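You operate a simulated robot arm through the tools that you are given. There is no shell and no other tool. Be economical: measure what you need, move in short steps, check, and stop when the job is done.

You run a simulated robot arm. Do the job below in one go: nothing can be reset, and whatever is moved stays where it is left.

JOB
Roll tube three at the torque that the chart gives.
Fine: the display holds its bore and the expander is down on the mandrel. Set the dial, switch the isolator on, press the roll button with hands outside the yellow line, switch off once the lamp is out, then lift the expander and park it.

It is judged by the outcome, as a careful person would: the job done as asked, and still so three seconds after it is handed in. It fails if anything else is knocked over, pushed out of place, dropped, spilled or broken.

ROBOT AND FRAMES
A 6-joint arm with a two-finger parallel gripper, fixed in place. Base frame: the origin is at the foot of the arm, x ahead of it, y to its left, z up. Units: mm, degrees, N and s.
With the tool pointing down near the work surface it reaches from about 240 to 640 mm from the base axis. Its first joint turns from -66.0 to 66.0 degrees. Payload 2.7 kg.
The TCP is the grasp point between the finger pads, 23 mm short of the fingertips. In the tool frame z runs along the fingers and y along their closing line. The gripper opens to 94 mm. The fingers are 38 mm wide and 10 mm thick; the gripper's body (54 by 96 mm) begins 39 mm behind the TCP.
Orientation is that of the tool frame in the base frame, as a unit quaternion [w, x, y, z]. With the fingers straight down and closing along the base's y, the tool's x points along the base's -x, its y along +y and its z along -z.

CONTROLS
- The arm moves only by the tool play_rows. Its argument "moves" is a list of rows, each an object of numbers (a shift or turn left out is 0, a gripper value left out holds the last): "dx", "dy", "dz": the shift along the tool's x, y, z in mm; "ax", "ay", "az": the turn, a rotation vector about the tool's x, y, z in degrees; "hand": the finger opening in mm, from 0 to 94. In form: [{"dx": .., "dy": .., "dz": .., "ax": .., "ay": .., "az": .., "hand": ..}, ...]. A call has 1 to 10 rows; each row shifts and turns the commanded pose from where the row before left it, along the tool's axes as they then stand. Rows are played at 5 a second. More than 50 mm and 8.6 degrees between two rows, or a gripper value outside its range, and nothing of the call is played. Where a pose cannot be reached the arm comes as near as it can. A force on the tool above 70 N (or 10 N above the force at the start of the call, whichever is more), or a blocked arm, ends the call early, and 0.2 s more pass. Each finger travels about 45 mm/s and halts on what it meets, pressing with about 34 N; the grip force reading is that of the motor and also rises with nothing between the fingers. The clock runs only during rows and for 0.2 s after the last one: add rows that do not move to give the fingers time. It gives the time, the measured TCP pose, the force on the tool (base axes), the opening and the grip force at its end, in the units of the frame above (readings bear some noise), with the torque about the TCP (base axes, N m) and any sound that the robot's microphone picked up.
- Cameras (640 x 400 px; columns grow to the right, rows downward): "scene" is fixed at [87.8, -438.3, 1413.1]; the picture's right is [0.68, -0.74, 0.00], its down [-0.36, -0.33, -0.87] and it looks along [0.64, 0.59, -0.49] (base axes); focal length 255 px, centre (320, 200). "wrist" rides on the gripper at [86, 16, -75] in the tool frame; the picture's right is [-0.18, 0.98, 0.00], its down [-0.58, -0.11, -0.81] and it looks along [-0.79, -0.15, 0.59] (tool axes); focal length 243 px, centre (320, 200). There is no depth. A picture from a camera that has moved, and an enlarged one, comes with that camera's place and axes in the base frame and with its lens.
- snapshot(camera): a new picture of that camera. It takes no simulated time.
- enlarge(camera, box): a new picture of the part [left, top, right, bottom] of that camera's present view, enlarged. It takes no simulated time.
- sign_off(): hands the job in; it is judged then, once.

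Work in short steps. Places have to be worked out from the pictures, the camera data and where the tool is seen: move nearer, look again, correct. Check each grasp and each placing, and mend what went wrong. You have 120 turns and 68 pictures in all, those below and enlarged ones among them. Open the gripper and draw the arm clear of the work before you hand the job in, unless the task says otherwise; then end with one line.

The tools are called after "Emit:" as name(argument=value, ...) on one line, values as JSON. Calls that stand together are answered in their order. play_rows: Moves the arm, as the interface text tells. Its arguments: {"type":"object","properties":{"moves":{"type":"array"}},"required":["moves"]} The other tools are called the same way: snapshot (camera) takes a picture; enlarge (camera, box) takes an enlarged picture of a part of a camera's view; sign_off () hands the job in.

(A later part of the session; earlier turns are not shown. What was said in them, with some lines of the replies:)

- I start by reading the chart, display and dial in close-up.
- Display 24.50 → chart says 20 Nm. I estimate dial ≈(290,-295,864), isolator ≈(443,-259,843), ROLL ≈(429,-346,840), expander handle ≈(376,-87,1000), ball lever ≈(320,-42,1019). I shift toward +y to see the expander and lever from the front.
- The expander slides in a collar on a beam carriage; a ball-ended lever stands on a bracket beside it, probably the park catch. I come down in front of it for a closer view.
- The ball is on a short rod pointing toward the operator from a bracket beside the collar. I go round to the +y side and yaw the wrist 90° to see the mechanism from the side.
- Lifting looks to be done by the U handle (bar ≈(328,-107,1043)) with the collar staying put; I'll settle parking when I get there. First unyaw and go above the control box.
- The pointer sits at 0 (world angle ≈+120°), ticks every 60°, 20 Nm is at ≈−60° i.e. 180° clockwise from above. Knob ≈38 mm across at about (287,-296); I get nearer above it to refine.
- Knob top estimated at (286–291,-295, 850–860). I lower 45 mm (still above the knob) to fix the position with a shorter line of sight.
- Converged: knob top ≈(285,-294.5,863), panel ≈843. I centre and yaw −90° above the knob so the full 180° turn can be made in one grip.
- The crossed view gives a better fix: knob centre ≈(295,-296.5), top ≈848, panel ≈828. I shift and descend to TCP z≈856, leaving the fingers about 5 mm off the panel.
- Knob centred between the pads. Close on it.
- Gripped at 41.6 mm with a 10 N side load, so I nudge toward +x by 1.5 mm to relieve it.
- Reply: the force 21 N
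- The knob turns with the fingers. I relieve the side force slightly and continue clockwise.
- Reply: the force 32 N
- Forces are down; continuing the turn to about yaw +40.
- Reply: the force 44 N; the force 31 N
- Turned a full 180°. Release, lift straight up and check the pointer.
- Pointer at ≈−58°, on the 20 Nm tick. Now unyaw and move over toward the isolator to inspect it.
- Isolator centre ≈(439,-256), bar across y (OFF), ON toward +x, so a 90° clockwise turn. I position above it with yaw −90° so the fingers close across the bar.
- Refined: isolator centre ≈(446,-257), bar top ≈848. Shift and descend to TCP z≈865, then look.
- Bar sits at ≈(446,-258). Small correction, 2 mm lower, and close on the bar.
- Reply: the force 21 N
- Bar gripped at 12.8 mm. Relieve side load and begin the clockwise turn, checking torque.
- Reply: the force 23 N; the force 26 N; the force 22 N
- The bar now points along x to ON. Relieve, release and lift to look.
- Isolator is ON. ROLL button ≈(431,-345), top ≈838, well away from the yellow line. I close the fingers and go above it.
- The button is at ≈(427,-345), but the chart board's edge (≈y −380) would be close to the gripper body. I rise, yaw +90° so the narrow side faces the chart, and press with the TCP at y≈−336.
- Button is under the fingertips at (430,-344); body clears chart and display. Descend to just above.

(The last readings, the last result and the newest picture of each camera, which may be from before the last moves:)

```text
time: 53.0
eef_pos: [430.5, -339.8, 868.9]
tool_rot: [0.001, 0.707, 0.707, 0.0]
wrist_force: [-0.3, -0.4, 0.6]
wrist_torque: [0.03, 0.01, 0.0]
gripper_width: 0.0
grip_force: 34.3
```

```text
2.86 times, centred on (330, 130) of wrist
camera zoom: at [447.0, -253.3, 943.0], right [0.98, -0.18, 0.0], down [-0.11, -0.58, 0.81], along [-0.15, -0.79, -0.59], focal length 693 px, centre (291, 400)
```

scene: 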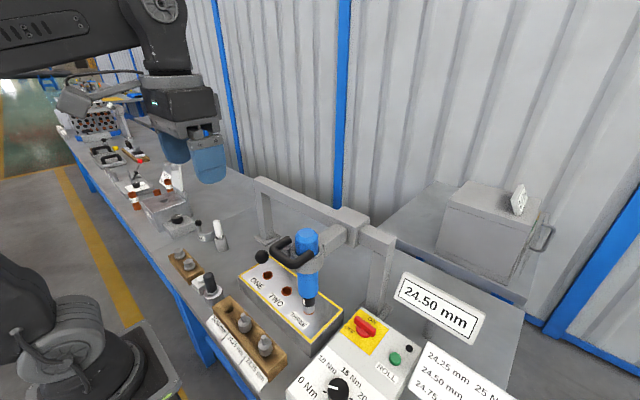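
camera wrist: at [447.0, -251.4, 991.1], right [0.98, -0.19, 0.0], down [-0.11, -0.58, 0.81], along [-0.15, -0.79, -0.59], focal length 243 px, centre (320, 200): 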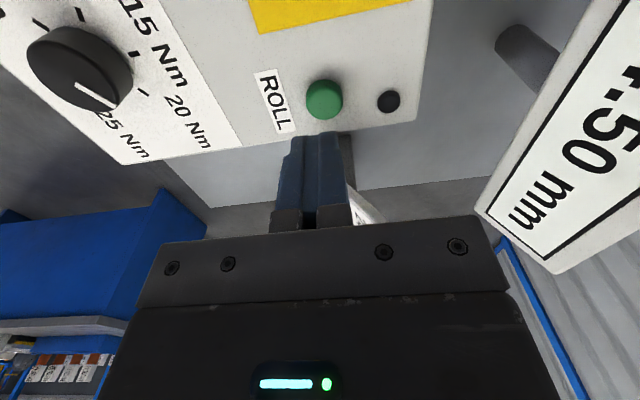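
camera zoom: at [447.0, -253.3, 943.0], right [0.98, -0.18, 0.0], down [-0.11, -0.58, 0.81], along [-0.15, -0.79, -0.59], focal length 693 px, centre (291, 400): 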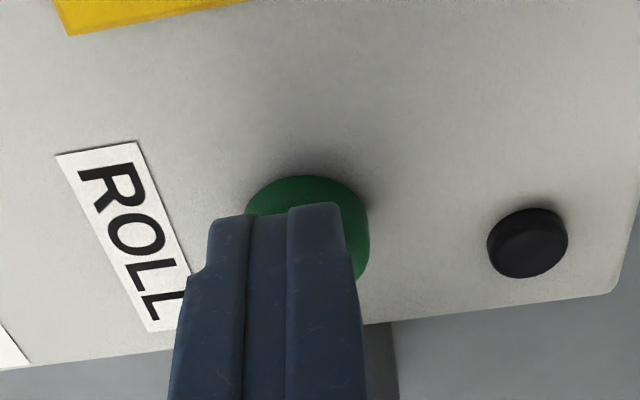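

Shift 5 mm toward +x and press down in small steps, watching force and sound.

Emit:
play_rows(moves=[{"dy": 5}, {"dz": 2}, {"dz": 2}, {"dz": 2}, {"dz": 1.5}, {"dz": 1.5}, {}])

Emit:
enlarge(camera="wrist", box=[220, 60, 440, 200])

```text
time: 54.6
eef_pos: [434.6, -337.8, 860.6]
tool_rot: [0.002, 0.707, 0.707, 0.001]
wrist_force: [0.3, 0.9, 1.6]
wrist_torque: [-0.01, 0.02, -0.02]
gripper_width: 0.0
grip_force: 34.3
```

```text
2.86 times, centred on (330, 130) of wrist
camera zoom: at [452.2, -252.8, 934.3], right [0.98, -0.18, 0.0], down [-0.11, -0.58, 0.81], along [-0.15, -0.79, -0.59], focal length 693 px, centre (291, 400)
```

zoom: 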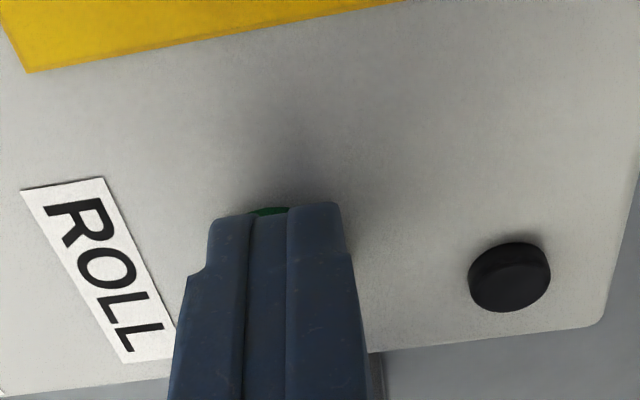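

Emit:
play_rows(moves=[{"dz": 1}, {"dz": 1}, {"dz": 1}, {}])

```text
time: 55.6
eef_pos: [435.1, -337.5, 857.5]
tool_rot: [0.0, 0.707, 0.707, 0.0]
wrist_force: [-0.2, 1.8, 3.6]
wrist_torque: [-0.01, 0.0, 0.04]
gripper_width: 0.0
grip_force: 34.1
heard: click
```

Click heard with only 3.6 N. I check the lamp without moving.

Emit:
enlarge(camera="wrist", box=[220, 60, 440, 200])

```text
2.86 times, centred on (330, 130) of wrist
camera zoom: at [452.3, -253.1, 931.5], right [0.98, -0.18, 0.0], down [-0.11, -0.58, 0.81], along [-0.15, -0.79, -0.59], focal length 693 px, centre (291, 400)
```

zoom: 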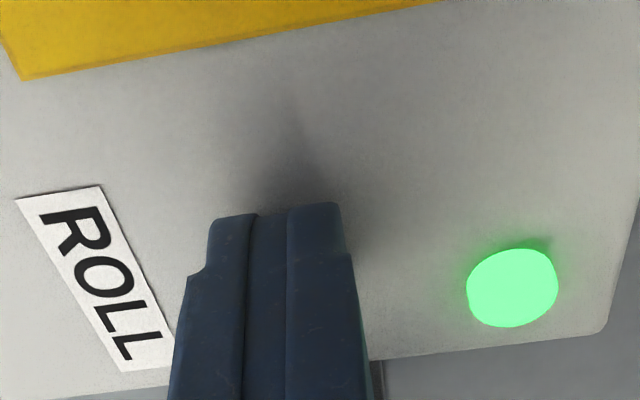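

Lamp is lit—rolling. I release the button (stay outside the line) and wait.

Emit:
play_rows(moves=[{"dz": -15}, {"dz": -15}, {}])

Emit:
enlarge(camera="wrist", box=[220, 60, 440, 200])

```text
time: 56.4
eef_pos: [435.9, -337.9, 889.2]
tool_rot: [0.0, 0.707, 0.707, 0.0]
wrist_force: [-0.2, 0.4, -0.2]
wrist_torque: [0.04, 0.01, 0.01]
gripper_width: 0.0
grip_force: 33.8
```

```text
2.86 times, centred on (330, 130) of wrist
camera zoom: at [452.4, -252.6, 962.2], right [0.98, -0.18, 0.0], down [-0.11, -0.58, 0.81], along [-0.15, -0.79, -0.59], focal length 693 px, centre (291, 400)
```

zoom: 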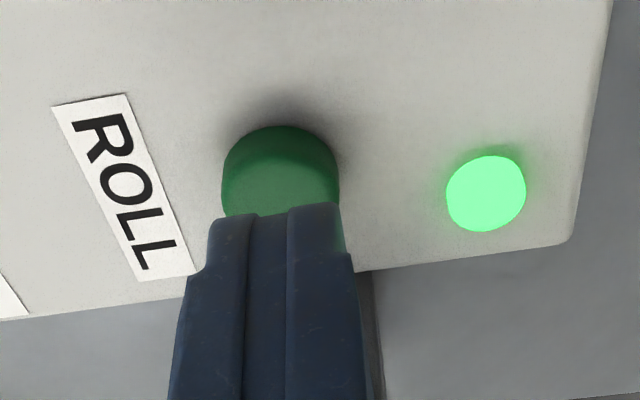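

The lamp stays lit after release. Meanwhile I return to yaw 0 in place at a safe height, which passes the time.

Emit:
play_rows(moves=[{"dz": -40}, {"az": -8.5}, {"az": -8.5}, {"az": -8.5}, {"az": -8.5}, {"az": -8.5}, {"az": -8.5}, {"az": -8.5}, {"az": -8.5}, {"az": -8.5}])

Emit:
play_rows(moves=[{"az": -8.5}, {"az": -5}, {"dy": 20, "dx": 30, "hand": 60}, {"dy": 20, "dx": 30}, {}, {}])

Emit:
snapshot(camera="wrist")

```text
time: 58.6
eef_pos: [435.7, -338.2, 928.5]
tool_rot: [0.0, 0.117, 0.993, 0.0]
wrist_force: [-0.3, 0.5, -0.4]
wrist_torque: [-0.03, 0.0, 0.0]
gripper_width: 0.0
grip_force: 33.8
```

```text
time: 60.0
eef_pos: [374.9, -298.8, 927.7]
tool_rot: [0.001, 0.0, 1.0, -0.001]
wrist_force: [0.1, 0.3, 0.5]
wrist_torque: [0.01, 0.01, -0.02]
gripper_width: 60.0
grip_force: 0.0
```

```text
25 pictures are left
camera wrist: at [288.1, -283.5, 1000.4], right [0.18, 0.98, 0.0], down [0.58, -0.11, 0.81], along [0.79, -0.15, -0.59], focal length 243 px, centre (320, 200)
```

wrist: 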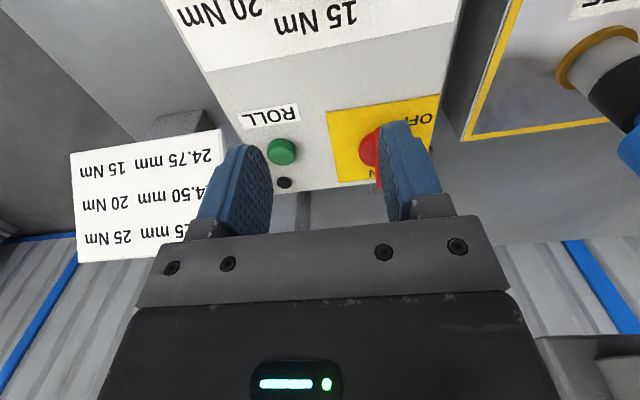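

Lamp is out; roll complete. Back over the isolator to turn it off.

Emit:
play_rows(moves=[{"dx": -35, "dy": 21}, {"dx": -33.5, "dy": 20.5}, {"dz": 30}, {"dz": 20}, {}])

Emit:
enlarge(camera="wrist", box=[160, 60, 480, 260])

```text
time: 61.2
eef_pos: [442.1, -255.6, 877.6]
tool_rot: [0.002, -0.001, 1.0, 0.0]
wrist_force: [-0.3, 0.0, 0.5]
wrist_torque: [0.0, -0.03, 0.02]
gripper_width: 60.0
grip_force: 0.1
```

```text
2.00 times, centred on (320, 160) of wrist
camera zoom: at [356.1, -240.6, 950.9], right [0.18, 0.98, 0.0], down [0.58, -0.11, 0.81], along [0.79, -0.15, -0.59], focal length 485 px, centre (320, 280)
```

zoom: 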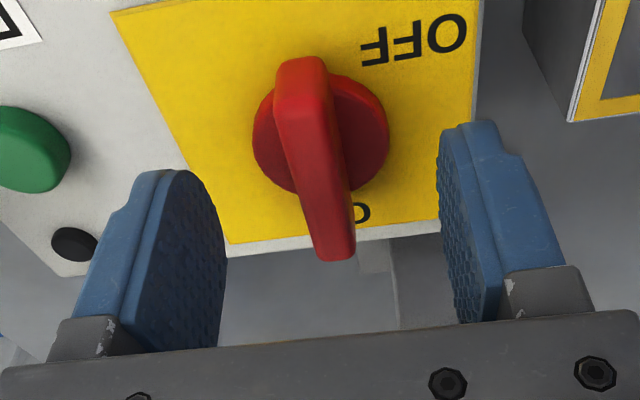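

Lamp dark, bar centred. Descend, close, and turn counter‑clockwise.

Emit:
play_rows(moves=[{"dz": 15, "dy": -1}, {"hand": 8}, {}, {}, {}, {}])

Emit:
play_rows(moves=[{"az": -8}, {"az": -8}, {"az": -8}, {"az": -8}, {}])

```text
time: 62.6
eef_pos: [443.5, -255.9, 860.9]
tool_rot: [0.0, 0.0, 1.0, 0.001]
wrist_force: [-0.4, 15.2, 4.6]
wrist_torque: [-0.04, 0.34, 0.04]
gripper_width: 12.9
grip_force: 44.8
```

```text
time: 63.8
eef_pos: [442.8, -257.5, 861.4]
tool_rot: [0.0, -0.277, 0.961, 0.001]
wrist_force: [-1.8, 18.2, -12.1]
wrist_torque: [0.22, -0.74, 0.05]
gripper_width: 12.9
grip_force: 44.9
```

Emit:
play_rows(moves=[{"dx": -0.5, "dy": 0.8, "dz": 0.5, "az": -8}, {"az": -8}, {"az": -8}, {"az": -8}, {}])

Emit:
play_rows(moves=[{"az": -8}, {"az": -8}, {"az": -8}, {"az": -2}, {}])

Emit:
play_rows(moves=[{"hand": 60}, {}, {}, {"dz": -40}, {"dz": -40}, {"dz": -40}, {}])

Emit:
enlarge(camera="wrist", box=[200, 0, 440, 150])

```text
time: 65.0
eef_pos: [444.2, -257.5, 861.9]
tool_rot: [0.0, -0.531, 0.847, -0.001]
wrist_force: [10.2, -6.2, -28.8]
wrist_torque: [0.26, -0.03, 0.02]
gripper_width: 12.8
grip_force: 44.9
```

```text
time: 66.2
eef_pos: [444.7, -258.0, 861.8]
tool_rot: [0.0, -0.707, 0.708, -0.002]
wrist_force: [18.7, -19.6, -29.8]
wrist_torque: [0.3, 0.35, -0.04]
gripper_width: 12.8
grip_force: 45.1
```

```text
time: 67.8
eef_pos: [444.1, -256.4, 982.3]
tool_rot: [0.0, -0.707, 0.707, -0.001]
wrist_force: [0.9, 0.4, -0.4]
wrist_torque: [-0.01, 0.0, 0.0]
gripper_width: 60.1
grip_force: 0.0
```

```text
2.67 times, centred on (320, 75) of wrist
camera zoom: at [428.6, -344.9, 1056.3], right [-0.98, 0.18, 0.0], down [0.11, 0.58, 0.81], along [0.15, 0.79, -0.59], focal length 647 px, centre (320, 533)
```

zoom: 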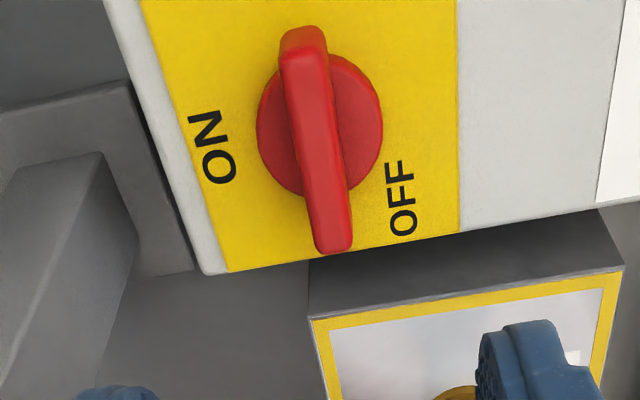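

Isolator is OFF. Now raise, unyaw, and view the handle closely from in front/above.

Emit:
play_rows(moves=[{"dz": -48}, {"dz": -48}, {"dz": -48}, {"dz": -48}, {"az": 8.5}, {"az": 8.5}, {"az": 8.5}, {"az": 8.5}, {"az": 8.5}, {"az": 8.5}])

Emit:
play_rows(moves=[{"az": 8.5}, {"az": 8.5}, {"az": 8.5}, {"az": 8.5}, {"az": 5}, {"dx": 45}, {"dx": 45}, {"dx": 45}, {"dx": 40}, {}])

Emit:
play_rows(moves=[{"dy": 45}, {"dy": 45}, {"dy": 45}, {"dy": 12}, {}])

Emit:
enlarge(camera="wrist", box=[160, 20, 480, 220])

```text
time: 70.0
eef_pos: [445.0, -257.8, 1172.6]
tool_rot: [0.0, -0.332, 0.943, 0.0]
wrist_force: [0.4, 0.3, 0.8]
wrist_torque: [0.02, -0.01, 0.02]
gripper_width: 60.2
grip_force: 0.0
```

```text
time: 72.2
eef_pos: [267.8, -257.9, 1173.5]
tool_rot: [0.002, 0.0, 1.0, 0.0]
wrist_force: [1.7, 0.5, 0.0]
wrist_torque: [0.0, 0.0, -0.02]
gripper_width: 60.0
grip_force: 0.1
```

```text
time: 73.4
eef_pos: [267.3, -110.1, 1173.6]
tool_rot: [0.001, 0.001, 1.0, 0.0]
wrist_force: [-0.3, -0.8, 0.6]
wrist_torque: [-0.01, -0.02, -0.02]
gripper_width: 60.0
grip_force: 0.0
```

```text
2.00 times, centred on (320, 120) of wrist
camera zoom: at [181.6, -95.2, 1247.6], right [0.19, 0.98, 0.0], down [0.58, -0.11, 0.81], along [0.79, -0.15, -0.59], focal length 485 px, centre (320, 360)
```

zoom: 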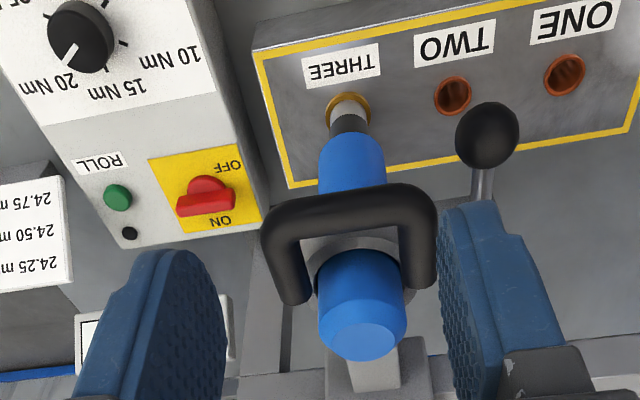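

Handle: front bar ≈(334,-111,1045), 17 mm thick, inner width ≈51 mm; expander top ≈1080. I'll grip the front bar with fingers closing along x: yaw −90°, narrow the opening, move above it and look.

Emit:
play_rows(moves=[{"az": -8.5, "hand": 38}, {"az": -8.5}, {"az": -8.5}, {"az": -8.5}, {"az": -8.5}, {"az": -8.5}, {"az": -8.5}, {"az": -8.5}, {"az": -8.5}, {"az": -8.5}])

Emit:
play_rows(moves=[{"az": -5}, {"dy": -33}, {"dy": -33}, {"dz": 30}, {"dz": 30}, {}])

Emit:
enlarge(camera="wrist", box=[160, 60, 480, 260])

```text
time: 75.6
eef_pos: [268.2, -109.6, 1173.7]
tool_rot: [0.001, -0.676, 0.737, 0.0]
wrist_force: [0.1, -0.5, 1.4]
wrist_torque: [-0.03, -0.01, 0.05]
gripper_width: 38.1
grip_force: 0.1
```

```text
time: 77.0
eef_pos: [335.1, -109.4, 1115.9]
tool_rot: [0.001, -0.707, 0.707, 0.0]
wrist_force: [0.1, 0.1, 0.0]
wrist_torque: [0.0, 0.0, 0.01]
gripper_width: 38.1
grip_force: 0.2
```

```text
2.00 times, centred on (320, 160) of wrist
camera zoom: at [319.2, -197.9, 1189.3], right [-0.98, 0.18, 0.0], down [0.11, 0.58, 0.81], along [0.15, 0.79, -0.59], focal length 485 px, centre (320, 280)
```

zoom: 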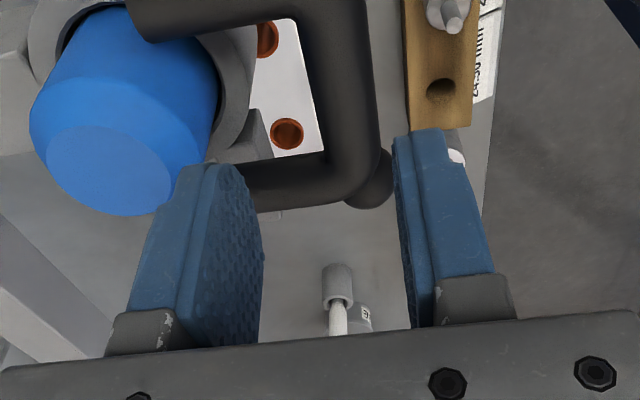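

Bar centre refined to (330,-110,1049); expander axis x≈402, top ≤1080. Shift −4 mm in x and lower to TCP z≈1053 so the bar sits between the fingers.

Emit:
play_rows(moves=[{"dy": 4, "dx": 1, "dz": 15}, {"dz": 15}, {"dz": 15}, {}])

Emit:
enlarge(camera="wrist", box=[160, 60, 480, 260])

```text
time: 78.0
eef_pos: [331.0, -111.0, 1068.4]
tool_rot: [0.0, 0.707, -0.707, 0.0]
wrist_force: [-0.5, -0.4, 0.2]
wrist_torque: [0.0, -0.02, -0.02]
gripper_width: 38.0
grip_force: 0.2
```

```text
2.00 times, centred on (320, 160) of wrist
camera zoom: at [315.5, -199.4, 1143.3], right [-0.98, 0.18, 0.0], down [0.11, 0.58, 0.81], along [0.15, 0.79, -0.59], focal length 485 px, centre (320, 280)
```

zoom: 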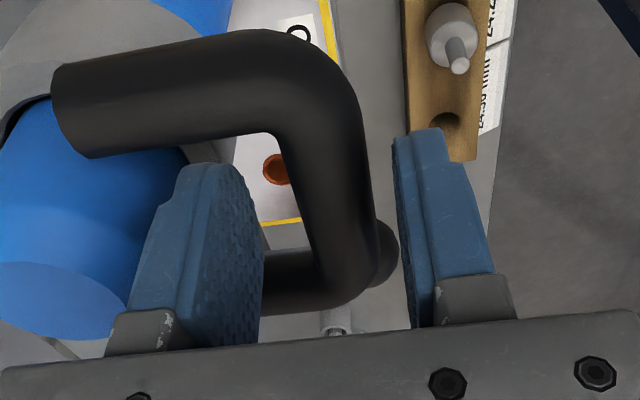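

Alignment looks right: bar between fingers, inner finger between the legs. Lower 15 mm and close.

Emit:
play_rows(moves=[{"dz": 8}, {"dz": 7}, {}, {"hand": 10}, {}, {}, {}])

Emit:
enlarge(camera="scene", box=[220, 170, 380, 290])

```text
time: 79.6
eef_pos: [329.6, -110.8, 1053.2]
tool_rot: [-0.002, -0.707, 0.708, 0.004]
wrist_force: [-26.3, -1.6, -2.6]
wrist_torque: [-0.12, 0.02, 0.11]
gripper_width: 22.1
grip_force: 13.4
```

```text
3.33 times, centred on (300, 230) of scene
camera zoom: at [87.0, -438.3, 1413.1], right [0.68, -0.74, 0.0], down [-0.36, -0.33, -0.87], along [0.64, 0.59, -0.49], focal length 850 px, centre (387, 100)
```

zoom: 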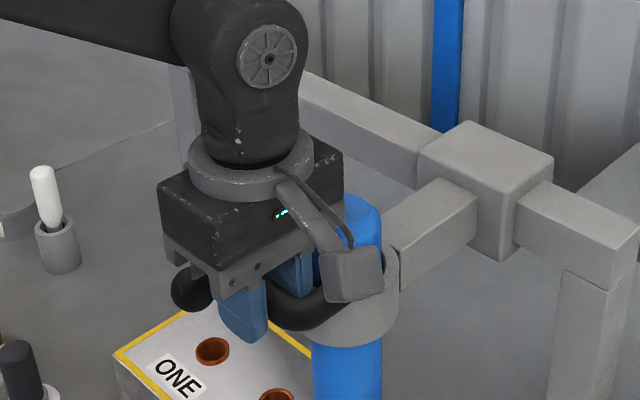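

Emit:
play_rows(moves=[{"dy": 1.5}, {}, {}, {}])

```text
time: 80.6
eef_pos: [328.1, -111.4, 1053.6]
tool_rot: [0.0, -0.707, 0.707, 0.001]
wrist_force: [-22.2, -0.4, -3.9]
wrist_torque: [0.22, 0.01, 0.04]
gripper_width: 20.1
grip_force: 11.3
```

Emit:
play_rows(moves=[{"dy": 1.5, "hand": 4}, {}, {}, {}])

```text
time: 81.6
eef_pos: [328.4, -111.0, 1053.8]
tool_rot: [-0.001, 0.707, -0.707, 0.001]
wrist_force: [-12.3, -1.5, -3.8]
wrist_torque: [0.17, -0.01, 0.11]
gripper_width: 19.8
grip_force: 45.1
```

Firm grip now (19.8 mm, 45 N). Lift slowly and listen.

Emit:
play_rows(moves=[{"dy": 0.6, "dz": -3}, {"dz": -5}, {"dz": -6}, {"dz": -6}, {}])

Emit:
enlarge(camera="scene", box=[220, 190, 380, 310])

```text
time: 82.8
eef_pos: [328.5, -111.1, 1073.8]
tool_rot: [0.0, -0.707, 0.708, -0.001]
wrist_force: [-1.3, -0.1, -3.9]
wrist_torque: [0.47, -0.01, 0.14]
gripper_width: 19.8
grip_force: 45.0
```

```text
3.33 times, centred on (300, 250) of scene
camera zoom: at [87.8, -438.3, 1413.1], right [0.68, -0.74, 0.0], down [-0.36, -0.33, -0.87], along [0.64, 0.59, -0.49], focal length 850 px, centre (387, 33)
```

zoom: 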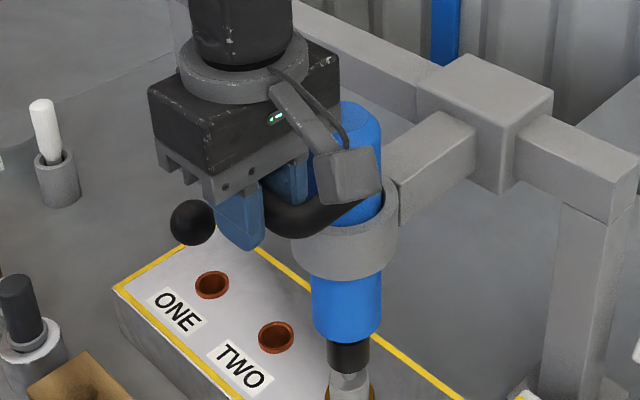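

The expander rises easily (~4 N). Continue lifting.

Emit:
play_rows(moves=[{"dz": -8}, {"dz": -8}, {"dz": -8}, {"dz": -8}, {}])

Emit:
play_rows(moves=[{"dz": -6}, {"dz": -6}, {"dz": -6}, {"dz": -6}, {}])

Emit:
enlarge(camera="scene", box=[220, 170, 380, 320])

```text
time: 84.0
eef_pos: [326.9, -110.7, 1105.6]
tool_rot: [0.001, -0.707, 0.708, -0.001]
wrist_force: [-3.5, 4.9, -3.3]
wrist_torque: [-0.74, 0.11, 0.05]
gripper_width: 19.7
grip_force: 44.9
```

```text
time: 85.2
eef_pos: [327.9, -111.0, 1128.0]
tool_rot: [-0.001, -0.706, 0.708, 0.001]
wrist_force: [16.0, 1.3, -34.1]
wrist_torque: [0.14, -0.08, 0.16]
gripper_width: 19.6
grip_force: 44.8
```

```text
2.67 times, centred on (300, 245) of scene
camera zoom: at [88.7, -438.4, 1413.0], right [0.68, -0.74, 0.0], down [-0.36, -0.33, -0.87], along [0.64, 0.59, -0.49], focal length 680 px, centre (373, 80)
```

zoom: 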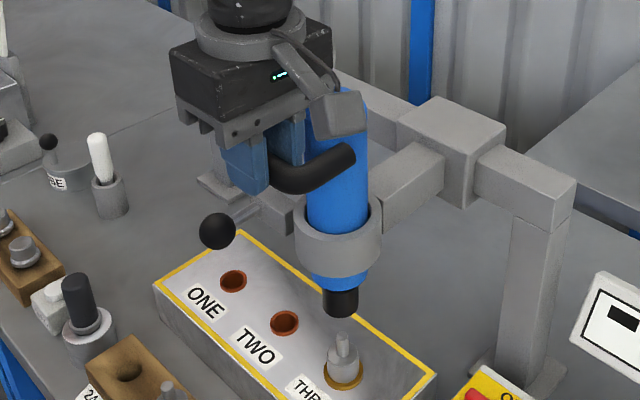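

At the top stop (≈34 N down-force), mandrel stays in tube three. I back off slightly to see whether the expander is self-holding.

Emit:
play_rows(moves=[{"dz": 2.5}, {}, {}])

Emit:
play_rows(moves=[{"dz": 2.5}, {"dz": 2.5}, {}, {}])

```text
time: 86.0
eef_pos: [328.7, -110.7, 1128.3]
tool_rot: [0.002, -0.707, 0.707, -0.002]
wrist_force: [10.1, 1.9, -1.1]
wrist_torque: [1.49, -0.04, 0.13]
gripper_width: 19.6
grip_force: 44.4
```

```text
time: 87.0
eef_pos: [327.7, -110.6, 1123.7]
tool_rot: [0.0, -0.707, 0.708, -0.002]
wrist_force: [12.1, 3.0, 4.9]
wrist_torque: [-0.79, -0.26, -0.02]
gripper_width: 19.7
grip_force: 45.0
```

It descends against ~5 N, so it's friction/counterbalance held with no latch yet. Raise back to the top and try a small sideways probe (+y) for freedom of twist or carriage slide.

Emit:
play_rows(moves=[{"dz": -6.5}, {"dy": 0.8}, {}, {"dx": -1.5}, {"dx": -1.5}, {}])

Emit:
enlarge(camera="wrist", box=[100, 0, 540, 280])

```text
time: 88.4
eef_pos: [328.4, -107.8, 1127.9]
tool_rot: [0.002, -0.706, 0.708, -0.002]
wrist_force: [25.3, -5.7, -18.8]
wrist_torque: [0.72, -0.24, 0.17]
gripper_width: 19.4
grip_force: 45.5
```

```text
1.43 times, centred on (320, 140) of wrist
camera zoom: at [311.7, -195.9, 1201.9], right [-0.98, 0.19, 0.0], down [0.11, 0.58, 0.81], along [0.15, 0.79, -0.59], focal length 347 px, centre (320, 286)
```

zoom: 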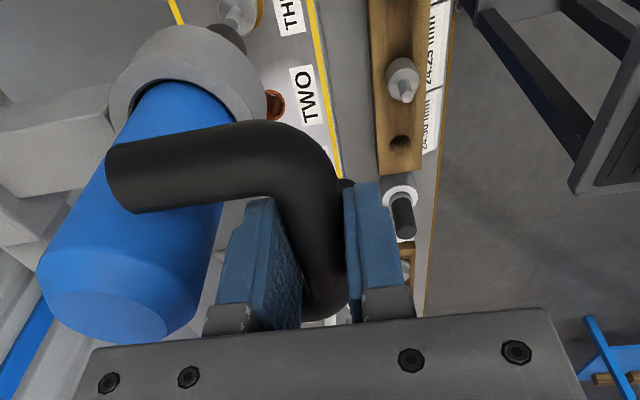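

It moves sideways with only ~6 N. Relieve x load and move 15 mm +y to see whether it's a twist or the carriage sliding.

Emit:
play_rows(moves=[{"dy": -1.8}, {"dx": -5}, {"dx": -5}, {"dx": -5}, {}])

Emit:
enlarge(camera="scene", box=[220, 170, 380, 320])

```text
time: 89.6
eef_pos: [327.4, -92.3, 1127.5]
tool_rot: [-0.001, -0.707, 0.708, 0.001]
wrist_force: [-2.6, -2.0, -20.9]
wrist_torque: [-0.89, 0.08, 0.15]
gripper_width: 19.9
grip_force: 45.0
```

```text
2.67 times, centred on (300, 245) of scene
camera zoom: at [87.9, -438.3, 1413.1], right [0.68, -0.74, 0.0], down [-0.36, -0.33, -0.87], along [0.64, 0.59, -0.49], focal length 680 px, centre (373, 80)
```

zoom: 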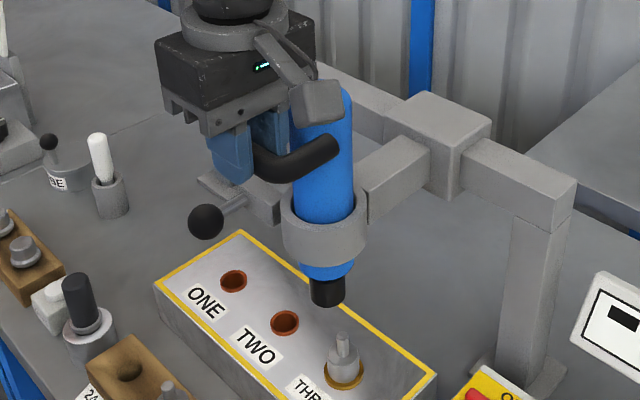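

The carriage slides along the rail, so parking probably means sliding it away to the rail end. I look for a park stop/mark along the rail.

Emit:
enlarge(camera="scene", box=[180, 130, 400, 290])

Emit:
snapshot(camera="scene")

```text
2.50 times, centred on (290, 210) of scene
camera zoom: at [87.9, -438.3, 1413.1], right [0.68, -0.74, 0.0], down [-0.36, -0.33, -0.87], along [0.64, 0.59, -0.49], focal length 637 px, centre (395, 175)
```

zoom: 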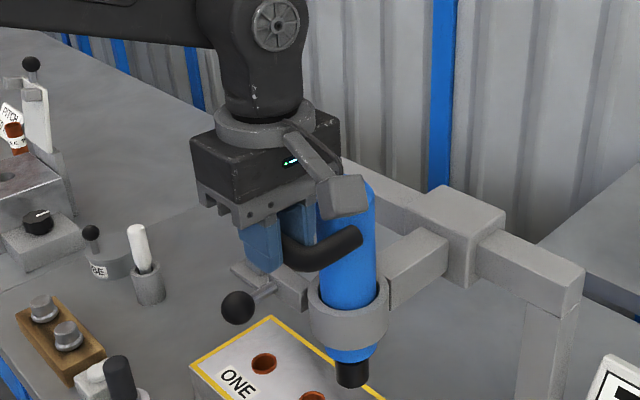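

```text
13 pictures are left
```

scene: 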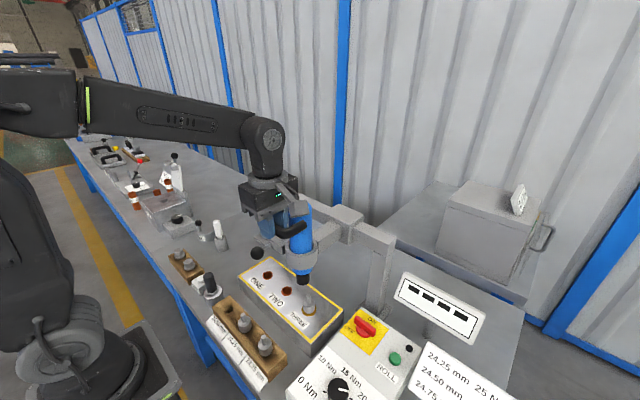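

Display has cleared; no visible park mark, but the rail runs to y≈+290. I slide the raised expander toward +y gently, watching force and sound.

Emit:
play_rows(moves=[{"dz": 1}, {"dx": -8}, {"dx": -8}, {"dx": -8}, {"dx": -8}, {"dx": -8}, {}])

Emit:
play_rows(moves=[{"dx": -8}, {"dx": -8}, {"dx": -8}, {"dx": -8}, {"dx": -8}, {"dx": -8}, {}])

```text
time: 91.2
eef_pos: [328.6, -52.3, 1127.8]
tool_rot: [0.003, -0.707, 0.707, -0.002]
wrist_force: [-9.3, 0.9, 4.7]
wrist_torque: [0.36, -0.05, 0.06]
gripper_width: 19.5
grip_force: 44.9
```

```text
time: 92.8
eef_pos: [327.0, -3.0, 1128.0]
tool_rot: [0.0, 0.707, -0.707, 0.0]
wrist_force: [-4.8, 1.5, -4.7]
wrist_torque: [-0.92, 0.05, 0.06]
gripper_width: 19.3
grip_force: 45.1
```

Free so far. Continue.

Emit:
play_rows(moves=[{"dx": -8}, {"dx": -8}, {"dx": -8}, {"dx": -8}, {"dx": -8}, {"dx": -8}, {"dx": -8}, {}])

Emit:
play_rows(moves=[{"dx": -8}, {"dx": -8}, {"dx": -8}, {"dx": -8}, {"dx": -8}, {"dx": -8}, {"dx": -8}, {}])

Emit:
snapshot(camera="scene")

```text
time: 94.6
eef_pos: [328.3, 51.6, 1127.6]
tool_rot: [0.0, -0.707, 0.707, -0.001]
wrist_force: [-3.2, 0.0, -1.1]
wrist_torque: [-0.34, 0.06, 0.04]
gripper_width: 19.6
grip_force: 44.8
```

```text
time: 96.4
eef_pos: [327.3, 108.7, 1126.7]
tool_rot: [-0.001, -0.707, 0.707, 0.001]
wrist_force: [-15.1, 1.2, -5.0]
wrist_torque: [0.22, 0.22, 0.06]
gripper_width: 19.7
grip_force: 45.1
```

```text
12 pictures are left
```

scene: 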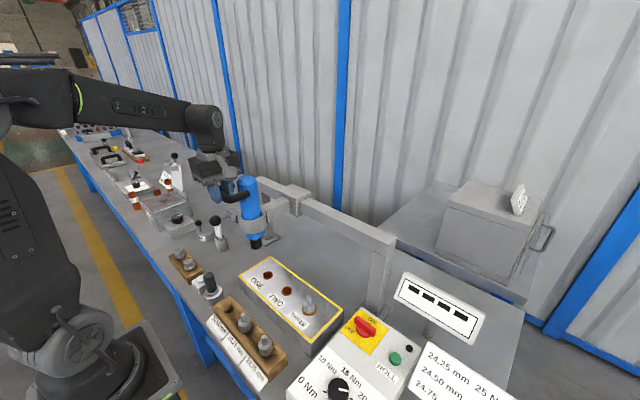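

Now past tube ONE, clear of the block. Continue in smaller steps to find the end stop.

Emit:
play_rows(moves=[{"dx": -6, "dy": -0.8}, {"dx": -6}, {"dx": -6}, {"dx": -6}, {"dx": -6}, {}])

Emit:
play_rows(moves=[{"dx": -5}, {"dx": -5}, {"dx": -5}, {"dx": -5}, {}])

Emit:
enlarge(camera="scene", box=[160, 140, 320, 290])

```text
time: 97.8
eef_pos: [327.0, 137.0, 1128.8]
tool_rot: [-0.002, -0.707, 0.707, 0.0]
wrist_force: [-27.0, 0.8, 0.3]
wrist_torque: [0.5, 0.18, 0.12]
gripper_width: 19.3
grip_force: 45.0
```

```text
time: 99.0
eef_pos: [328.4, 155.7, 1128.3]
tool_rot: [0.002, 0.707, -0.707, 0.0]
wrist_force: [-29.0, 0.7, 4.1]
wrist_torque: [0.29, 0.26, 0.06]
gripper_width: 19.8
grip_force: 45.1
```

```text
2.67 times, centred on (240, 215) of scene
camera zoom: at [86.8, -438.3, 1413.2], right [0.68, -0.74, 0.0], down [-0.36, -0.33, -0.87], along [0.64, 0.59, -0.49], focal length 680 px, centre (533, 160)
```

zoom: 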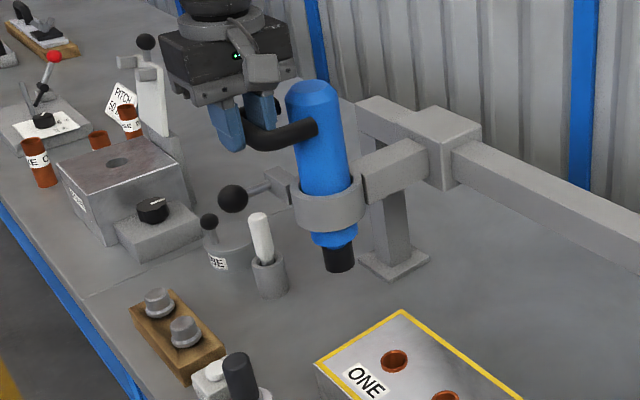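

Carriage is near the rail's left end. Relieve x load and creep to the stop.

Emit:
play_rows(moves=[{"dy": 2, "dx": -4}, {"dx": -4}, {"dx": -4}, {"dx": -4}, {}])

Emit:
play_rows(moves=[{"dx": -3}, {"dx": -3}, {"dx": -3}, {"dx": -3}, {}])

```text
time: 100.2
eef_pos: [327.9, 173.2, 1128.1]
tool_rot: [-0.001, 0.707, -0.707, 0.002]
wrist_force: [-5.6, 1.8, 4.1]
wrist_torque: [-1.35, 0.04, 0.08]
gripper_width: 19.6
grip_force: 45.2
```

```text
time: 101.4
eef_pos: [328.2, 182.1, 1127.1]
tool_rot: [-0.003, -0.706, 0.708, -0.002]
wrist_force: [-1.0, -34.5, -1.8]
wrist_torque: [-0.41, 0.03, 0.34]
gripper_width: 19.9
grip_force: 45.5
```

End stop reached at y≈182. Relieve the side load, then open the fingers just a little and see if the expander stays up.

Emit:
play_rows(moves=[{"dx": 2.5}, {"dz": -1}, {}, {"hand": 30}, {}, {}, {}, {}])

Emit:
enlarge(camera="scene", box=[180, 150, 300, 250])

```text
time: 103.2
eef_pos: [327.8, 182.9, 1128.5]
tool_rot: [0.0, 0.707, -0.707, 0.001]
wrist_force: [0.4, -0.2, -0.3]
wrist_torque: [0.0, -0.04, 0.03]
gripper_width: 29.9
grip_force: 0.1
```

```text
4.00 times, centred on (240, 200) of scene
camera zoom: at [87.8, -438.3, 1413.1], right [0.68, -0.74, 0.0], down [-0.36, -0.33, -0.87], along [0.64, 0.59, -0.49], focal length 1020 px, centre (640, 200)
```

zoom: 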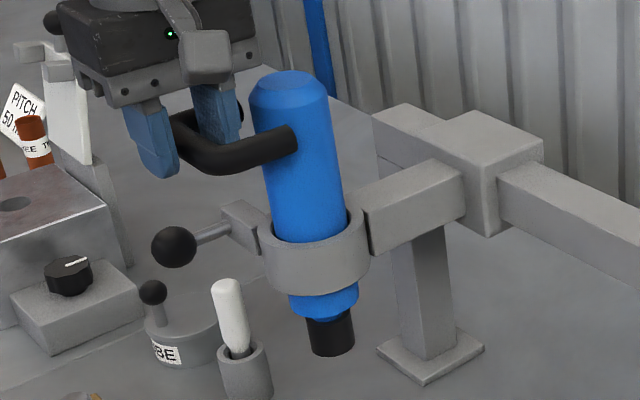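

It stays up when free. Retreat straight up and clear, then wait several seconds and compare for creep.

Emit:
play_rows(moves=[{"dz": -20}, {"dz": -30}, {"dz": -30}, {"dz": -30, "hand": 60}, {"dy": 20}, {"dy": 20}, {"dy": 20}, {}, {}, {}])

Emit:
play_rows(moves=[{}, {}, {}, {}, {}, {}, {}, {}, {}, {}])

Emit:
enlarge(camera="scene", box=[180, 150, 300, 250])

```text
time: 105.4
eef_pos: [267.3, 182.0, 1238.4]
tool_rot: [0.001, -0.707, 0.707, -0.001]
wrist_force: [-0.4, 0.3, -1.0]
wrist_torque: [-0.02, 0.0, 0.01]
gripper_width: 59.9
grip_force: 0.1
```

```text
time: 107.6
eef_pos: [267.7, 183.2, 1238.1]
tool_rot: [0.0, -0.707, 0.707, -0.001]
wrist_force: [1.1, -0.1, 0.1]
wrist_torque: [0.0, 0.0, -0.03]
gripper_width: 60.2
grip_force: 0.1
```

```text
4.00 times, centred on (240, 200) of scene
camera zoom: at [87.8, -438.3, 1413.1], right [0.68, -0.74, 0.0], down [-0.36, -0.33, -0.87], along [0.64, 0.59, -0.49], focal length 1020 px, centre (640, 200)
```

zoom: 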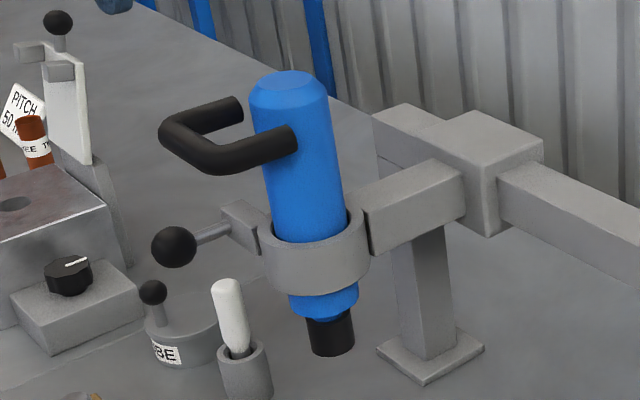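

No creep at all: raised and at the rail's end. A final look at the panel and tube block.

Emit:
enlarge(camera="scene", box=[170, 230, 430, 400])

```text
2.35 times, centred on (300, 315) of scene
camera zoom: at [87.8, -438.3, 1413.1], right [0.68, -0.74, 0.0], down [-0.36, -0.33, -0.87], along [0.64, 0.59, -0.49], focal length 600 px, centre (367, -71)
```

zoom: 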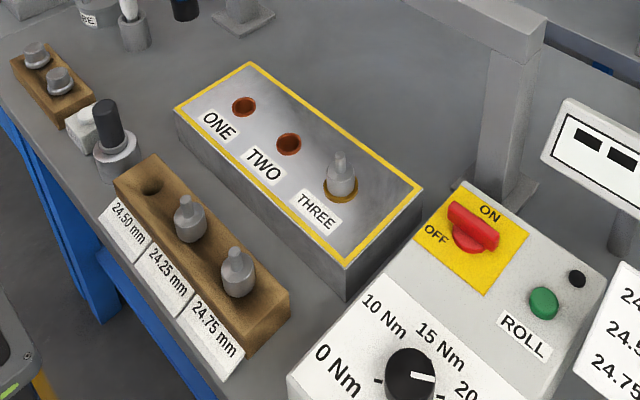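

Tube three is rolled, the isolator is off, the dial is at 20 and the lamp is out. The gripper is open and clear, so I hand in.

Emit:
sign_off()

```text
The job is handed in.
```

Tube three was rolled with the dial at 20 Nm, the chart's value for the 24.50 mm bore. The isolator was switched off after the lamp went out. The expander is lifted to its top stop and parked at the left end of its rail; I saw no park marking, so the parking spot is my judgement. The mandrel is still in tube three.
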